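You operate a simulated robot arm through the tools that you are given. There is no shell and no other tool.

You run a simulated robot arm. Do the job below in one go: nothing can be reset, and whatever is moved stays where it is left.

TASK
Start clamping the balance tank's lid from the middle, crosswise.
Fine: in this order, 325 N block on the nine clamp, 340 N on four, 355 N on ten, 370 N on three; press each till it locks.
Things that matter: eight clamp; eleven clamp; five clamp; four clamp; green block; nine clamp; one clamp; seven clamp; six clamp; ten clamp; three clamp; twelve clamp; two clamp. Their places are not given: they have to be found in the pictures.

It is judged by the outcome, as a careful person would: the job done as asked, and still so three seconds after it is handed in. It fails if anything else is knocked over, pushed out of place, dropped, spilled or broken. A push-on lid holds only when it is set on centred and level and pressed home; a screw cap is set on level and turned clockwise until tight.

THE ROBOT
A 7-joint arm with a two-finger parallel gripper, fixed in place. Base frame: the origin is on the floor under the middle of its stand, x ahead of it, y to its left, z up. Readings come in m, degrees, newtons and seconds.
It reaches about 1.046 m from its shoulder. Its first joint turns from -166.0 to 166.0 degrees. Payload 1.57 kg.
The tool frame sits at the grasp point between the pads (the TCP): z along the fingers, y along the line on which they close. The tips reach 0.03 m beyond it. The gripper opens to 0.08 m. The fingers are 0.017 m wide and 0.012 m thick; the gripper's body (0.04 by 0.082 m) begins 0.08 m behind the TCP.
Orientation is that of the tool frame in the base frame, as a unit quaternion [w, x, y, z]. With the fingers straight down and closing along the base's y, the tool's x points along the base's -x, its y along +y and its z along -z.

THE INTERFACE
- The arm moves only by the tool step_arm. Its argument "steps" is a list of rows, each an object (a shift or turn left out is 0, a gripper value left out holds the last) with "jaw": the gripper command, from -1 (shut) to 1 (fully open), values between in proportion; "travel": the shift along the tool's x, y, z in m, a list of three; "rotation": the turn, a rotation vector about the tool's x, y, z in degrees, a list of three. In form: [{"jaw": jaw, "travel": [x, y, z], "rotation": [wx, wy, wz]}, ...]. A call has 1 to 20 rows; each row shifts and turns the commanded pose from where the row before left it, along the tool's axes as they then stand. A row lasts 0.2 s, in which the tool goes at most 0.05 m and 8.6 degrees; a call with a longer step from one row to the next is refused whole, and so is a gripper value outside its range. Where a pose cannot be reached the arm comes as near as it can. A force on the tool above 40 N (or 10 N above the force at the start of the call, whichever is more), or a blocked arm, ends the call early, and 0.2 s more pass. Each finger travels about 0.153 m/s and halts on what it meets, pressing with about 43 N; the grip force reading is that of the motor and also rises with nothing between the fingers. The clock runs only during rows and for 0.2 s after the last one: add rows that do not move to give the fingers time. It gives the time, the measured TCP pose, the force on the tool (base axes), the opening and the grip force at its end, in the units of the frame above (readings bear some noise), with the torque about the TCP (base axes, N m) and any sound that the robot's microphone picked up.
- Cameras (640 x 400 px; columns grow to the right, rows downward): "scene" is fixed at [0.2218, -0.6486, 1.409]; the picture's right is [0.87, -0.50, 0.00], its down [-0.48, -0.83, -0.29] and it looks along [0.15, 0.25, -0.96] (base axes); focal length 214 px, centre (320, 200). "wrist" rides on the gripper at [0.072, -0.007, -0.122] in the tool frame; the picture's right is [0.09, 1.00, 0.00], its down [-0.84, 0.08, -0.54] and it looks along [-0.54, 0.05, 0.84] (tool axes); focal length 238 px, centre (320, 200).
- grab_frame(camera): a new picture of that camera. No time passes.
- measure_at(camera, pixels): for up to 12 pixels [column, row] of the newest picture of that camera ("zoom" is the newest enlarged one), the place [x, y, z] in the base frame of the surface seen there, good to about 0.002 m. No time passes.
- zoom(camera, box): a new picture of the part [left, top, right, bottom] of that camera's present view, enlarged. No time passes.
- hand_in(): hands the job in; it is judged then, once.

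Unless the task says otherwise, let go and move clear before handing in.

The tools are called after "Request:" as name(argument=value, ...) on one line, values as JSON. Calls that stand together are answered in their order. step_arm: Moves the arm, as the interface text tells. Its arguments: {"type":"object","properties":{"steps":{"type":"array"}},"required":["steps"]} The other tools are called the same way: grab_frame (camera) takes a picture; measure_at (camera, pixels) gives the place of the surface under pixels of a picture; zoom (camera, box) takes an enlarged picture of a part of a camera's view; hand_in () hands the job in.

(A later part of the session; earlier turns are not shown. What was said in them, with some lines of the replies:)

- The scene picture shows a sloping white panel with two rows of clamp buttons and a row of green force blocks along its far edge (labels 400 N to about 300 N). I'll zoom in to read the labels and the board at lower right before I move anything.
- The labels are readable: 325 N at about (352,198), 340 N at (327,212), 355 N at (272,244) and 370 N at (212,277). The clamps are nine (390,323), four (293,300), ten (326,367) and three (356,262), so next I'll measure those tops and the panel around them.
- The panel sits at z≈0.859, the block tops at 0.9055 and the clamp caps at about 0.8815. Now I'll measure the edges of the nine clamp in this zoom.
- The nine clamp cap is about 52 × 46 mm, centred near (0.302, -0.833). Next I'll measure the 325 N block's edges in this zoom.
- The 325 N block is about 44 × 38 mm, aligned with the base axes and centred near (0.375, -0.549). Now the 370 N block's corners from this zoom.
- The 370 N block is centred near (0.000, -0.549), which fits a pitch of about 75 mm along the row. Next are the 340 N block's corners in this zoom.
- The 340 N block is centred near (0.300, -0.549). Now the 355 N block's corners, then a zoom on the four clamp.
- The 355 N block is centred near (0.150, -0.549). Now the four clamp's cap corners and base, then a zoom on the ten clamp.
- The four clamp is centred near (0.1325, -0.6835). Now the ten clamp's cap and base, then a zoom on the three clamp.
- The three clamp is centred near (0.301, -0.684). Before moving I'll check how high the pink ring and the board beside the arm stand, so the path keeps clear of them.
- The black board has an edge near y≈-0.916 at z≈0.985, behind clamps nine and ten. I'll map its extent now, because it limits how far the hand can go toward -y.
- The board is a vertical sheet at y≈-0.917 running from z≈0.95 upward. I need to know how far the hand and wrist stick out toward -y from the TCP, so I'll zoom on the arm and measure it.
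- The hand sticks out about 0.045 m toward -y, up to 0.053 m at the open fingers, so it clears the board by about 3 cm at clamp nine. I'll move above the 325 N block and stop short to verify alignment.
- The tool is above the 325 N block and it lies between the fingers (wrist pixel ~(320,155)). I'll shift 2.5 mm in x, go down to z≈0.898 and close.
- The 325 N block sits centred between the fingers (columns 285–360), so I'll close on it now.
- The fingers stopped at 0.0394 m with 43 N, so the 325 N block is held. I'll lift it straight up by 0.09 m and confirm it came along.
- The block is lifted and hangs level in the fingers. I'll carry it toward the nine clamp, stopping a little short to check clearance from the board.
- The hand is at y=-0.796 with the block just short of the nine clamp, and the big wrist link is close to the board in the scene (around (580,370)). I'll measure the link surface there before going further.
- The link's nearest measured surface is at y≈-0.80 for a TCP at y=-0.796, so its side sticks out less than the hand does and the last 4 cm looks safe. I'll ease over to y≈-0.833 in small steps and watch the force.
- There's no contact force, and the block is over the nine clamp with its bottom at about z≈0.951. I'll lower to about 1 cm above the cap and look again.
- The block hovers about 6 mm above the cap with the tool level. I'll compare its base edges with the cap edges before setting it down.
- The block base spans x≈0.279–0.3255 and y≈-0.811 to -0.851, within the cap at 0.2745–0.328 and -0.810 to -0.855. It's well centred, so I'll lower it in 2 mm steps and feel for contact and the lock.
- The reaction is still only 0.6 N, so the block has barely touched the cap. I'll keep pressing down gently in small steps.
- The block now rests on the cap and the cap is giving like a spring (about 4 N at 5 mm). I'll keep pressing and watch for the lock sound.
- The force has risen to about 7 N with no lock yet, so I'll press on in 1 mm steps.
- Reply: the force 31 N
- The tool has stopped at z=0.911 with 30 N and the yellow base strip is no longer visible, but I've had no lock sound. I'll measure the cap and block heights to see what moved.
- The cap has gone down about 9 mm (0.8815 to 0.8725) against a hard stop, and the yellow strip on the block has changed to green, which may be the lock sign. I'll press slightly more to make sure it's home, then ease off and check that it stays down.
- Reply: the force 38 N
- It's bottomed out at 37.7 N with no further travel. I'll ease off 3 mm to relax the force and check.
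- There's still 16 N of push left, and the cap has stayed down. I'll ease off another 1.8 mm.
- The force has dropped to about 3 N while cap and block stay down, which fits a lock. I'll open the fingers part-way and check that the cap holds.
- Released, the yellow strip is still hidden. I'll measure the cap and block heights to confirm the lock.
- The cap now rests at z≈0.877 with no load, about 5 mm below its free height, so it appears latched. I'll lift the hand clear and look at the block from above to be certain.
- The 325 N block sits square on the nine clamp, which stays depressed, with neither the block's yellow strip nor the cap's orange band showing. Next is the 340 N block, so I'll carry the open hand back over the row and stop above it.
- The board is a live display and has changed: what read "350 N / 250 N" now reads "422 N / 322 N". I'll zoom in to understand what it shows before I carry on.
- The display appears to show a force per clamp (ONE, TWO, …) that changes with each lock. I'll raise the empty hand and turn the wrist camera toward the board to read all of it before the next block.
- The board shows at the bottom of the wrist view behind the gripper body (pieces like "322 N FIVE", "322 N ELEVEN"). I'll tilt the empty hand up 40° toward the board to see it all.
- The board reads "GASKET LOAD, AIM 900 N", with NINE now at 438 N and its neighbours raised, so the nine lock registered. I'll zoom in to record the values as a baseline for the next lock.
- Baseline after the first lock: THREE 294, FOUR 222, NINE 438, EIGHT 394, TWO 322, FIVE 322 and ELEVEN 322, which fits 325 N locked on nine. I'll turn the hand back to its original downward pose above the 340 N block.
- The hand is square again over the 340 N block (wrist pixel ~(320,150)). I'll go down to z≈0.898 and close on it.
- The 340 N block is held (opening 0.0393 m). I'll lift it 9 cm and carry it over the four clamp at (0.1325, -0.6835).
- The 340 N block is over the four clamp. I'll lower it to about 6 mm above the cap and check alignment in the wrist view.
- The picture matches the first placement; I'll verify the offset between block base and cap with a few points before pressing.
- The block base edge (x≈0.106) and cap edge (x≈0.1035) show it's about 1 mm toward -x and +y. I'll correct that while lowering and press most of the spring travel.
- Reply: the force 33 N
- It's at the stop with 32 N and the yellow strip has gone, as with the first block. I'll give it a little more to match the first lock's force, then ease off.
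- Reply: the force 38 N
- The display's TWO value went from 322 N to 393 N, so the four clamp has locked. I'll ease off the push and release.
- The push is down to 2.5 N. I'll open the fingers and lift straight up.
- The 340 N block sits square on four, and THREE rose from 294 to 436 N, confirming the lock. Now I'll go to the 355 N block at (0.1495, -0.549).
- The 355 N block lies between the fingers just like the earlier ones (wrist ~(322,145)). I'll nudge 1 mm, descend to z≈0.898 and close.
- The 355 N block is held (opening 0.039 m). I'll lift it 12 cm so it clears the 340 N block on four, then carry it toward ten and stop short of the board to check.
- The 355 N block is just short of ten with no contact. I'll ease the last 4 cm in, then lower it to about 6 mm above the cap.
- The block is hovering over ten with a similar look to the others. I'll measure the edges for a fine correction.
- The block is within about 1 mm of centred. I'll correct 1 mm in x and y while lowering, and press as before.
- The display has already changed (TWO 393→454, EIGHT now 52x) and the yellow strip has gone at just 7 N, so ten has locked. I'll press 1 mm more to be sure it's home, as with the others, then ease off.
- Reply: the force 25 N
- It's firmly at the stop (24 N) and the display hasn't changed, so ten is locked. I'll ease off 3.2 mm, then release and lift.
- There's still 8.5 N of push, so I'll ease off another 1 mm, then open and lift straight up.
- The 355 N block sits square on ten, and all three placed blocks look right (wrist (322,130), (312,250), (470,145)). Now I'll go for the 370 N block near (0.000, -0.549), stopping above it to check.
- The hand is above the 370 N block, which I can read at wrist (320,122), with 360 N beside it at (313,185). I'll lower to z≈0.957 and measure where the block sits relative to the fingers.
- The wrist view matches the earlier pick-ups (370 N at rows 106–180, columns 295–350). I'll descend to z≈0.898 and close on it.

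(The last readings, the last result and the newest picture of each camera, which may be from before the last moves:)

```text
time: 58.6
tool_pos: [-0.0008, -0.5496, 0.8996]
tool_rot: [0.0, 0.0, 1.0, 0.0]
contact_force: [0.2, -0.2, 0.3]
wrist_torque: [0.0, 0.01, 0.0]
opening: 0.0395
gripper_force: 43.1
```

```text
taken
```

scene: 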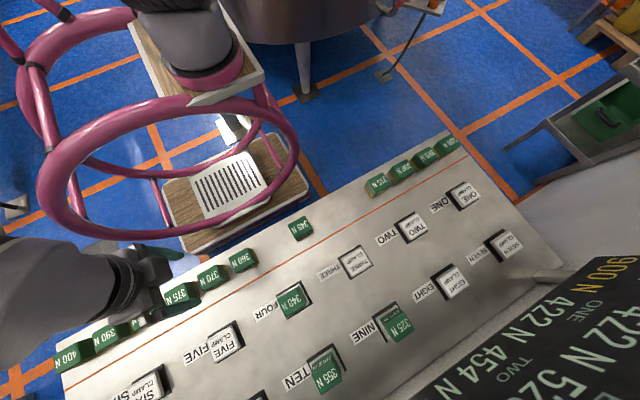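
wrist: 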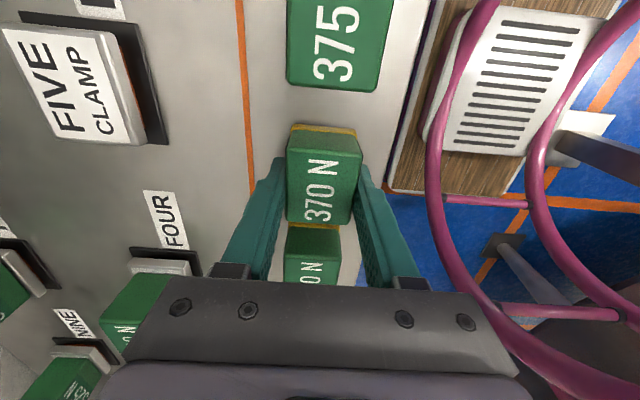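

The 370 N block is held (opening 0.0395 m). I'll lift it 12 cm and carry it over the three clamp at (0.3015, -0.684).

Request:
step_arm(steps=[{"jaw": -1, "travel": [0, 0, -0.015]}, {"jaw": -1, "travel": [0, 0, -0.035]}, {"jaw": -1, "travel": [0, 0, -0.04]}, {"jaw": -1, "travel": [0, 0, -0.03]}, {"jaw": -1, "travel": [-0.03, -0.0133, 0]}, {"jaw": -1, "travel": [-0.039, -0.0173, 0]}, {"jaw": -1, "travel": [-0.039, -0.0173, 0]}, {"jaw": -1, "travel": [-0.039, -0.0173, 0]}, {"jaw": -1, "travel": [-0.039, -0.0173, 0]}, {"jaw": -1, "travel": [-0.039, -0.0173, 0]}, {"jaw": -1, "travel": [-0.039, -0.0173, 0]}, {"jaw": -1, "travel": [-0.0393, -0.0173, 0]}, {"jaw": -1}, {"jaw": -1}])

Request:
grab_frame(camera="wrist")

Request:
grab_frame(camera="scene")

```text
time: 61.6
tool_pos: [0.3019, -0.6857, 1.0185]
tool_rot: [0.001, 0.0, 1.0, -0.001]
contact_force: [-0.6, 0.2, -0.8]
wrist_torque: [0.0, 0.02, 0.02]
opening: 0.0394
gripper_force: 42.8
```

```text
taken
```

wrist: 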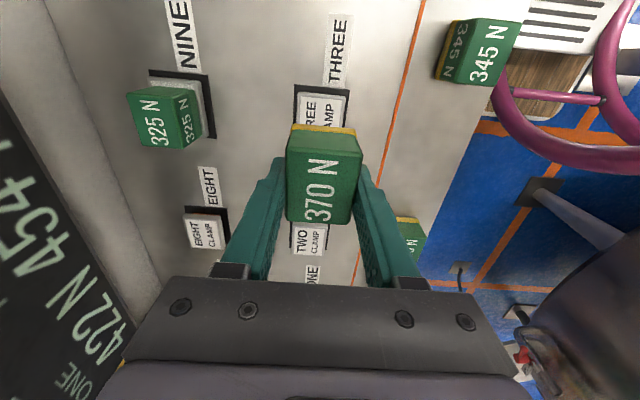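

```text
taken
```

scene: 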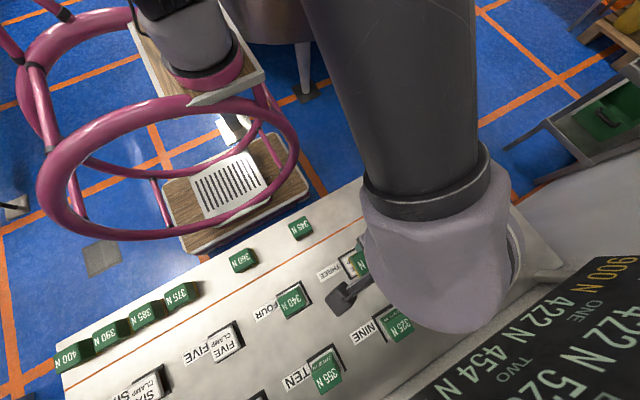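

The 370 N block is over three, and the other blocks are undisturbed. I'll lower it to about 6 mm above the cap and check alignment.

Request:
step_arm(steps=[{"jaw": -1, "travel": [0, 0, 0.02]}, {"jaw": -1, "travel": [0, 0, 0.025]}, {"jaw": -1, "travel": [0, 0, 0.025]}, {"jaw": -1, "travel": [0, 0, 0.014]}, {"jaw": -1, "travel": [0, 0, 0.006]}, {"jaw": -1}, {"jaw": -1}])

Request:
zoom(camera="scene", box=[310, 232, 406, 292])

Request:
measure_at(camera="scene", pixels=[[345, 262], [350, 255]])

Request:
zoom(camera="wrist", box=[220, 80, 420, 240])

Request:
measure_at(camera="zoom", pixels=[[238, 98], [402, 108], [320, 102], [255, 127], [400, 142], [330, 133], [238, 160], [233, 120]])

```text
time: 63.2
tool_pos: [0.3031, -0.6842, 0.9283]
tool_rot: [0.0, 0.0, 1.0, 0.0]
contact_force: [-1.0, -0.5, -0.7]
wrist_torque: [-0.02, -0.02, -0.04]
opening: 0.0392
gripper_force: 42.3
```

```text
6.67 times, centred on (358, 262) of scene
```

zoom: 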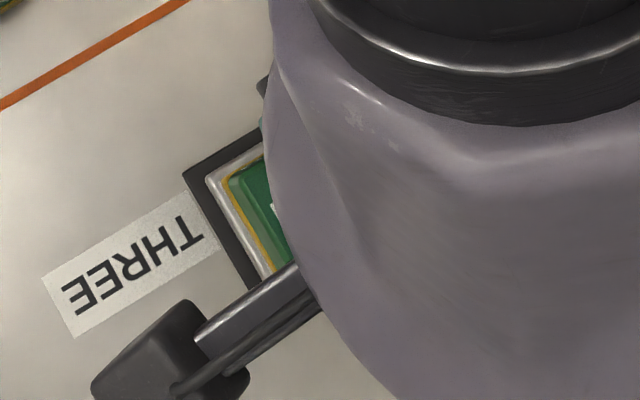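

```text
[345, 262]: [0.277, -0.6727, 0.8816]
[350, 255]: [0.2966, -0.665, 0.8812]
```

```text
2.50 times, centred on (320, 160) of wrist
```

zoom: 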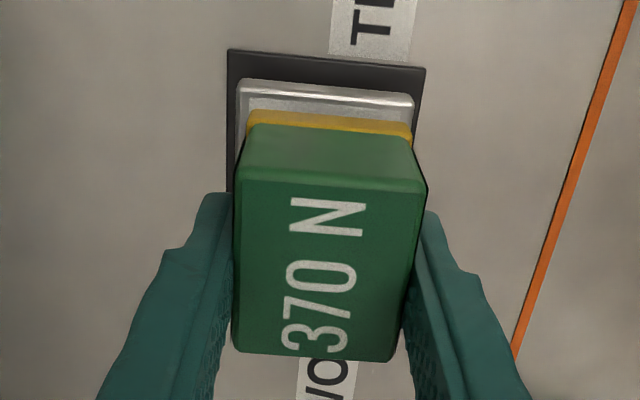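

```text
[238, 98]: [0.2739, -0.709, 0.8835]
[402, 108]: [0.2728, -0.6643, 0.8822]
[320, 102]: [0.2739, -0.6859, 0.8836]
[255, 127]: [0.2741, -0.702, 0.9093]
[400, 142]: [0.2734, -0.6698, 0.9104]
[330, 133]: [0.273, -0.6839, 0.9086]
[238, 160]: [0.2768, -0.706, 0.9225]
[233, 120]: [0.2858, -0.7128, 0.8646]
```

In the wrist view this block's base edge (x≈0.2735) lies about over the cap's edge, so it may sit a few mm toward -x in the fingers. I'll cross-check with the scene camera before pressing.

Request:
zoom(camera="scene", box=[330, 245, 362, 265])

Request:
zoom(camera="scene", box=[330, 250, 362, 275])

```text
16.00 times, centred on (346, 255) of scene
```

zoom: 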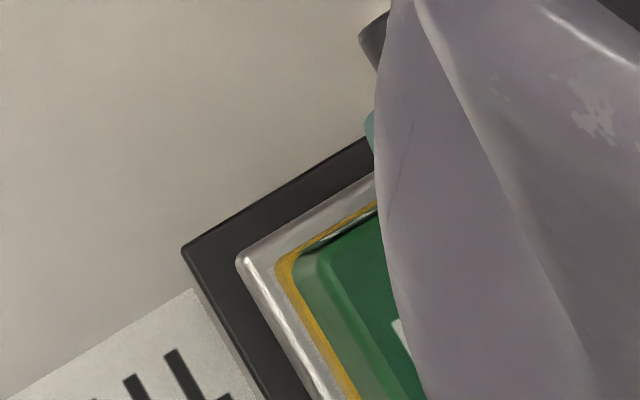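

```text
16.00 times, centred on (346, 262) of scene
```

zoom: 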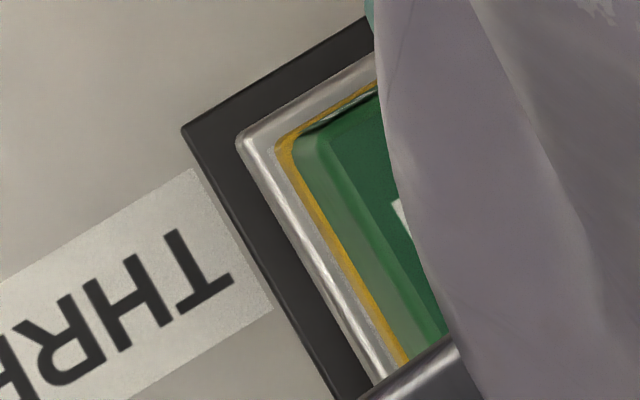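

Request:
measure_at(camera="zoom", pixels=[[240, 145], [246, 155], [262, 150], [310, 245], [340, 310], [278, 150], [290, 165], [345, 265], [320, 215], [335, 240], [360, 240], [400, 340]])

```text
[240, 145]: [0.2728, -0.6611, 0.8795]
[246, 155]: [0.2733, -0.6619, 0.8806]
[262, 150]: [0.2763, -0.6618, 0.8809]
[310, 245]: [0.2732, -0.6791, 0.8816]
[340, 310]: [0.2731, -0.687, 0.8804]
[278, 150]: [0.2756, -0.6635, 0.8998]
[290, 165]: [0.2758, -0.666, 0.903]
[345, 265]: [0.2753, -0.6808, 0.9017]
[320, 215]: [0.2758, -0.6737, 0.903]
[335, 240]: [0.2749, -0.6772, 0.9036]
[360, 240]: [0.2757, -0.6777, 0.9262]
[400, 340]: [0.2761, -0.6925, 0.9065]
```

The block's -x face is at about 0.2745 against the cap's edge at 0.2733, where a centred block would leave about 3.5 mm. I'll shift 2.4 mm in +x while lowering, then press as before.

Request:
step_arm(steps=[{"jaw": -1, "travel": [-0.0024, 0, 0]}, {"jaw": -1, "travel": [0, 0, 0.002]}, {"jaw": -1}])

Request:
zoom(camera="wrist", box=[220, 80, 420, 240])

Request:
zoom(camera="scene", box=[330, 250, 362, 275])

```text
time: 64.0
tool_pos: [0.3042, -0.6842, 0.9256]
tool_rot: [0.0, 0.0, 1.0, 0.0]
contact_force: [0.3, 0.6, -1.1]
wrist_torque: [-0.01, -0.02, 0.02]
opening: 0.0394
gripper_force: 43.2
```

```text
2.50 times, centred on (320, 160) of wrist
```

zoom: 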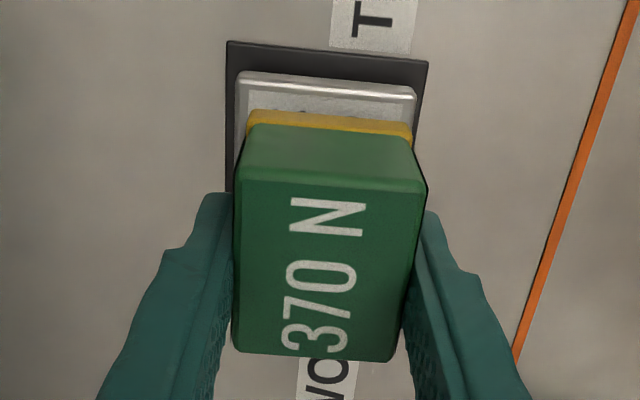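

```text
16.00 times, centred on (346, 262) of scene
```

zoom: 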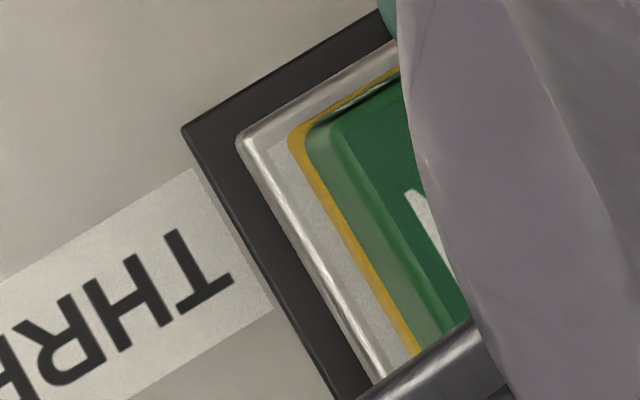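

The gap now looks centred in both views. I'll lower and press in small steps through the spring travel.

Request:
step_arm(steps=[{"jaw": -1, "travel": [0, 0, 0.002]}, {"jaw": -1, "travel": [0, 0, 0.002]}, {"jaw": -1, "travel": [0, 0, 0.002]}, {"jaw": -1, "travel": [0, 0, 0.002]}, {"jaw": -1, "travel": [0, 0, 0.0015]}, {"jaw": -1, "travel": [0, 0, 0.0015]}, {"jaw": -1, "travel": [0, 0, 0.0015]}, {"jaw": -1, "travel": [0, 0, 0.0015]}])

Request:
zoom(camera="wrist", box=[220, 80, 420, 240])

Request:
zoom(camera="scene", box=[400, 240, 640, 400])

```text
time: 65.8
tool_pos: [0.305, -0.6835, 0.9118]
tool_rot: [0.0, -0.001, 1.0, -0.001]
contact_force: [0.6, 0.0, 3.9]
wrist_torque: [0.06, 0.03, 0.03]
opening: 0.0391
gripper_force: 43.4
```

```text
2.50 times, centred on (320, 160) of wrist
```

zoom: 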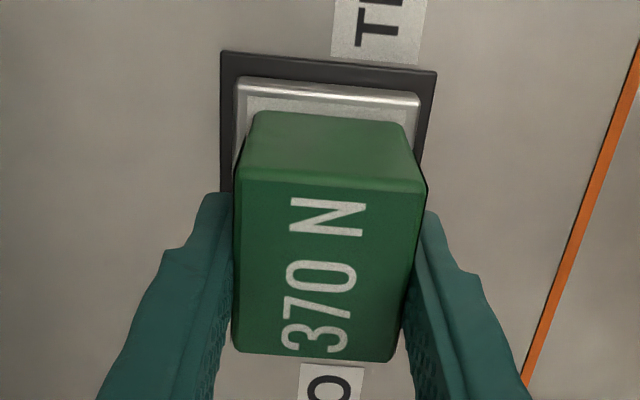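

```text
2.50 times, centred on (520, 320) of scene
```

zoom: 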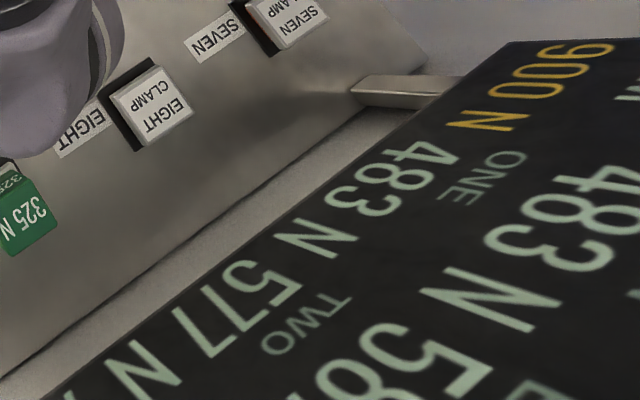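

Three has locked: the display jumped (ONE 422→483, TWO 454→577) and the yellow strip is gone. I'll press 2 mm more to the stop as with the others, then ease off.

Request:
step_arm(steps=[{"jaw": -1, "travel": [0, 0, 0.001]}, {"jaw": -1, "travel": [0, 0, 0.001]}, {"jaw": -1, "travel": [0, 0, 0.0007]}])

Request:
zoom(camera="scene", box=[400, 240, 640, 400])

```text
time: 66.6
tool_pos: [0.3053, -0.6841, 0.9114]
tool_rot: [0.0, 0.0, 1.0, -0.002]
contact_force: [2.5, 6.0, 30.5]
wrist_torque: [0.38, 0.19, -0.06]
opening: 0.0391
gripper_force: 42.8
```

```text
2.50 times, centred on (520, 320) of scene
```

zoom: 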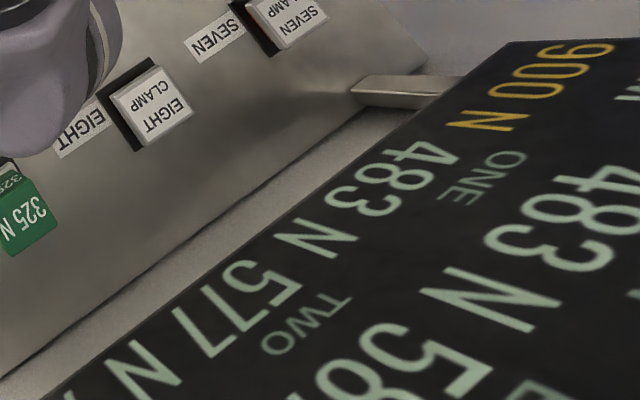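

It's firmly at the stop (30 N) with a stable display. I'll ease the push off about 4 mm and check the force before opening.

Request:
step_arm(steps=[{"jaw": -1, "travel": [0, 0, -0.0015]}, {"jaw": -1, "travel": [0, 0, -0.0015]}, {"jaw": -1, "travel": [0, 0, -0.0008]}, {"jaw": -1}])

```text
time: 67.6
tool_pos: [0.3046, -0.6826, 0.9128]
tool_rot: [0.0, 0.0, 1.0, 0.0]
contact_force: [-0.9, 1.0, 3.8]
wrist_torque: [-0.02, 0.03, 0.01]
opening: 0.0394
gripper_force: 43.3
```

The push is down to 3.8 N. I'll open the fingers, lift straight up and then look at everything.

Request:
step_arm(steps=[{"jaw": 0.0}, {"jaw": 0.4}, {"jaw": 0.6}, {"jaw": 0.6}, {"jaw": 0.6, "travel": [0, 0, -0.01]}, {"jaw": 0.6, "travel": [0, 0, -0.025]}, {"jaw": 0.6, "travel": [0, 0, -0.035]}, {"jaw": 0.6, "travel": [0, 0, -0.035]}, {"jaw": 0.6}])

Request:
grab_frame(camera="wrist")

Request:
grab_frame(camera="scene")

```text
time: 69.6
tool_pos: [0.305, -0.6847, 1.0183]
tool_rot: [-0.001, 0.0, 1.0, 0.001]
contact_force: [0.3, -0.1, -0.3]
wrist_torque: [-0.02, 0.02, 0.02]
opening: 0.0642
gripper_force: 0.1
```

```text
taken
```

wrist: 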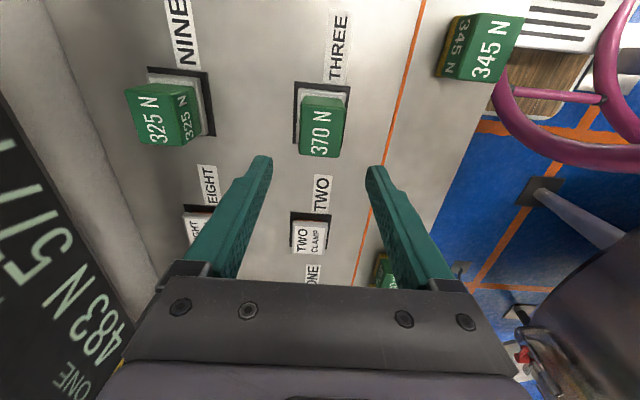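

```text
taken
```

scene: 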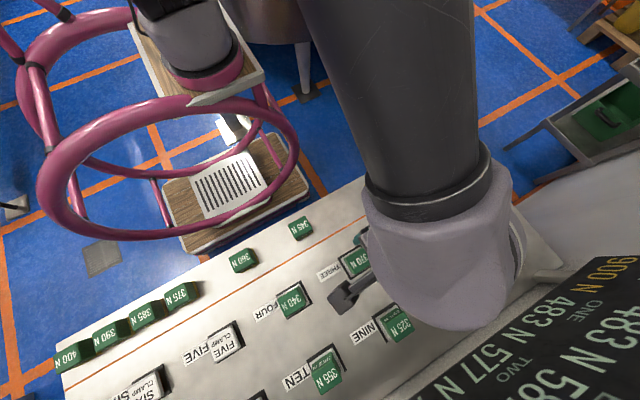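

All four blocks are on their clamps. I'll lift higher and move back to the starting area so I can inspect the whole panel.

Request:
step_arm(steps=[{"jaw": 0.6, "travel": [0, 0, -0.045]}, {"jaw": 0.6, "travel": [0, 0, -0.04]}, {"jaw": 0.6, "travel": [0.02, 0.035, 0]}, {"jaw": 0.6, "travel": [0.024, 0.04, 0]}, {"jaw": 0.6, "travel": [0.024, 0.04, 0]}, {"jaw": 0.6, "travel": [0.024, 0.04, 0]}, {"jaw": 0.6, "travel": [0.024, 0.04, 0]}, {"jaw": 0.6}, {"jaw": 0.6}])

Request:
grab_frame(camera="scene")

Request:
zoom(camera="scene", box=[240, 220, 480, 400])

Request:
zoom(camera="scene", box=[400, 240, 640, 400])

```text
time: 71.6
tool_pos: [0.1883, -0.4887, 1.1021]
tool_rot: [0.0, 0.0, 1.0, 0.0]
contact_force: [-0.2, 0.1, 0.1]
wrist_torque: [0.0, 0.02, -0.01]
opening: 0.0643
gripper_force: 0.1
```

```text
taken
```

scene: 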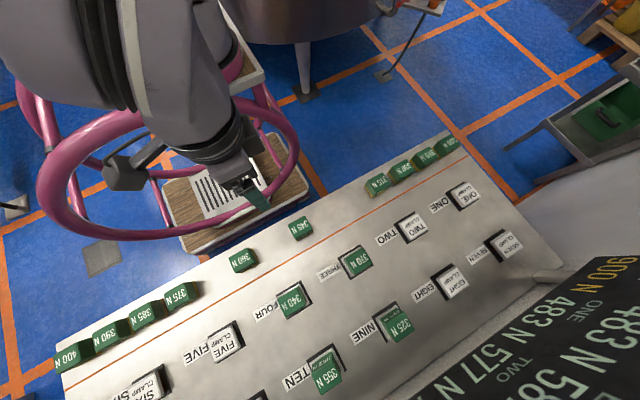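

```text
2.22 times, centred on (360, 310) of scene
```

zoom: 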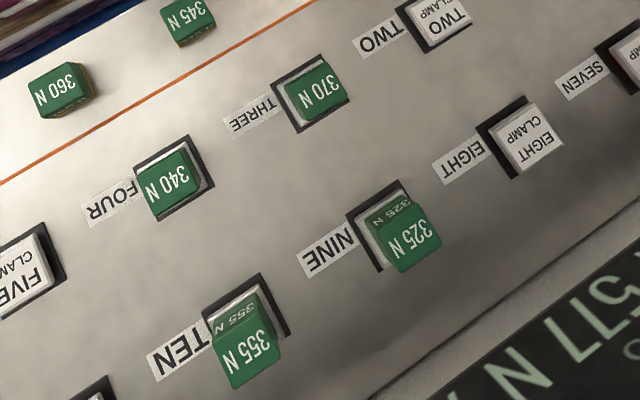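

```text
2.50 times, centred on (520, 320) of scene
```

zoom: 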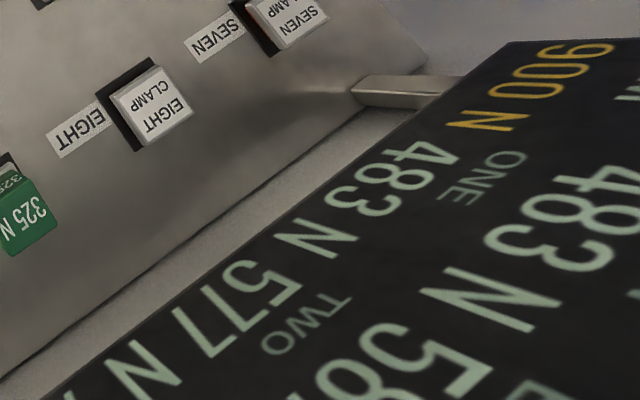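

All four blocks sit on the right clamps and the display holds its values. I'll measure the block tops to confirm that all four stay latched down, and that the neighbouring blocks haven't moved.

Request:
measure_at(camera="scene", pixels=[[356, 262], [291, 300], [325, 377], [400, 326], [301, 228], [243, 260], [378, 183], [180, 295]])

Request:
grab_frame(camera="wrist")

```text
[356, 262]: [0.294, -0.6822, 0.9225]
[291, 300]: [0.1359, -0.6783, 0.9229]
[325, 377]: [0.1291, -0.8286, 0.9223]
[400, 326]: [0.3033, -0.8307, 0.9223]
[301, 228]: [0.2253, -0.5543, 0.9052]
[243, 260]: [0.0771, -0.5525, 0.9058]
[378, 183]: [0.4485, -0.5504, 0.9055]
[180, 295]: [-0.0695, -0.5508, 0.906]
```

```text
taken
```

wrist: 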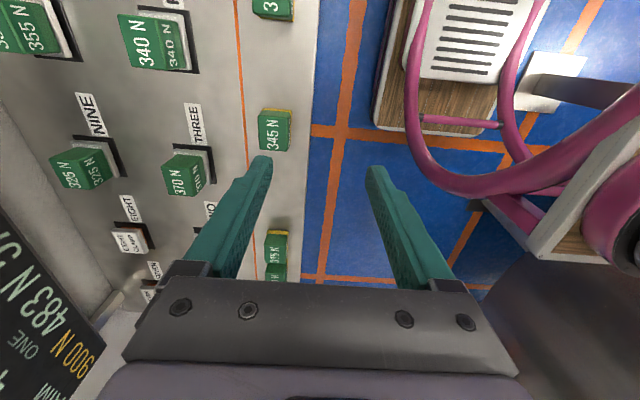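

All four block tops sit at the same latched height (z≈0.9225, against about 0.928 for an unlatched cap). The neighbouring blocks are where they were, and the arm is clear with its fingers empty, so I'm handing in.

Request:
hand_in()

```text
The job is handed in.
```

All four blocks are on their clamps and locked, in the order you gave: 325 N on nine, 340 N on four, 355 N on ten and 370 N on three. I've handed the job in, but no verdict came back.

- **Locks:** the gasket load display moved with each lock, and it still read ONE 483 N and TWO 577 N after I let go. All four block tops sit about 5 mm below where an unlatched clamp would hold them. I heard no click from any of them, so the display and that height are the evidence.
- **Surroundings:** the blocks still in the row that I measured are where they were. I saw no other clamp pressed, and nothing was knocked over or dropped.
- **Arm:** the gripper is empty and back near its starting position.
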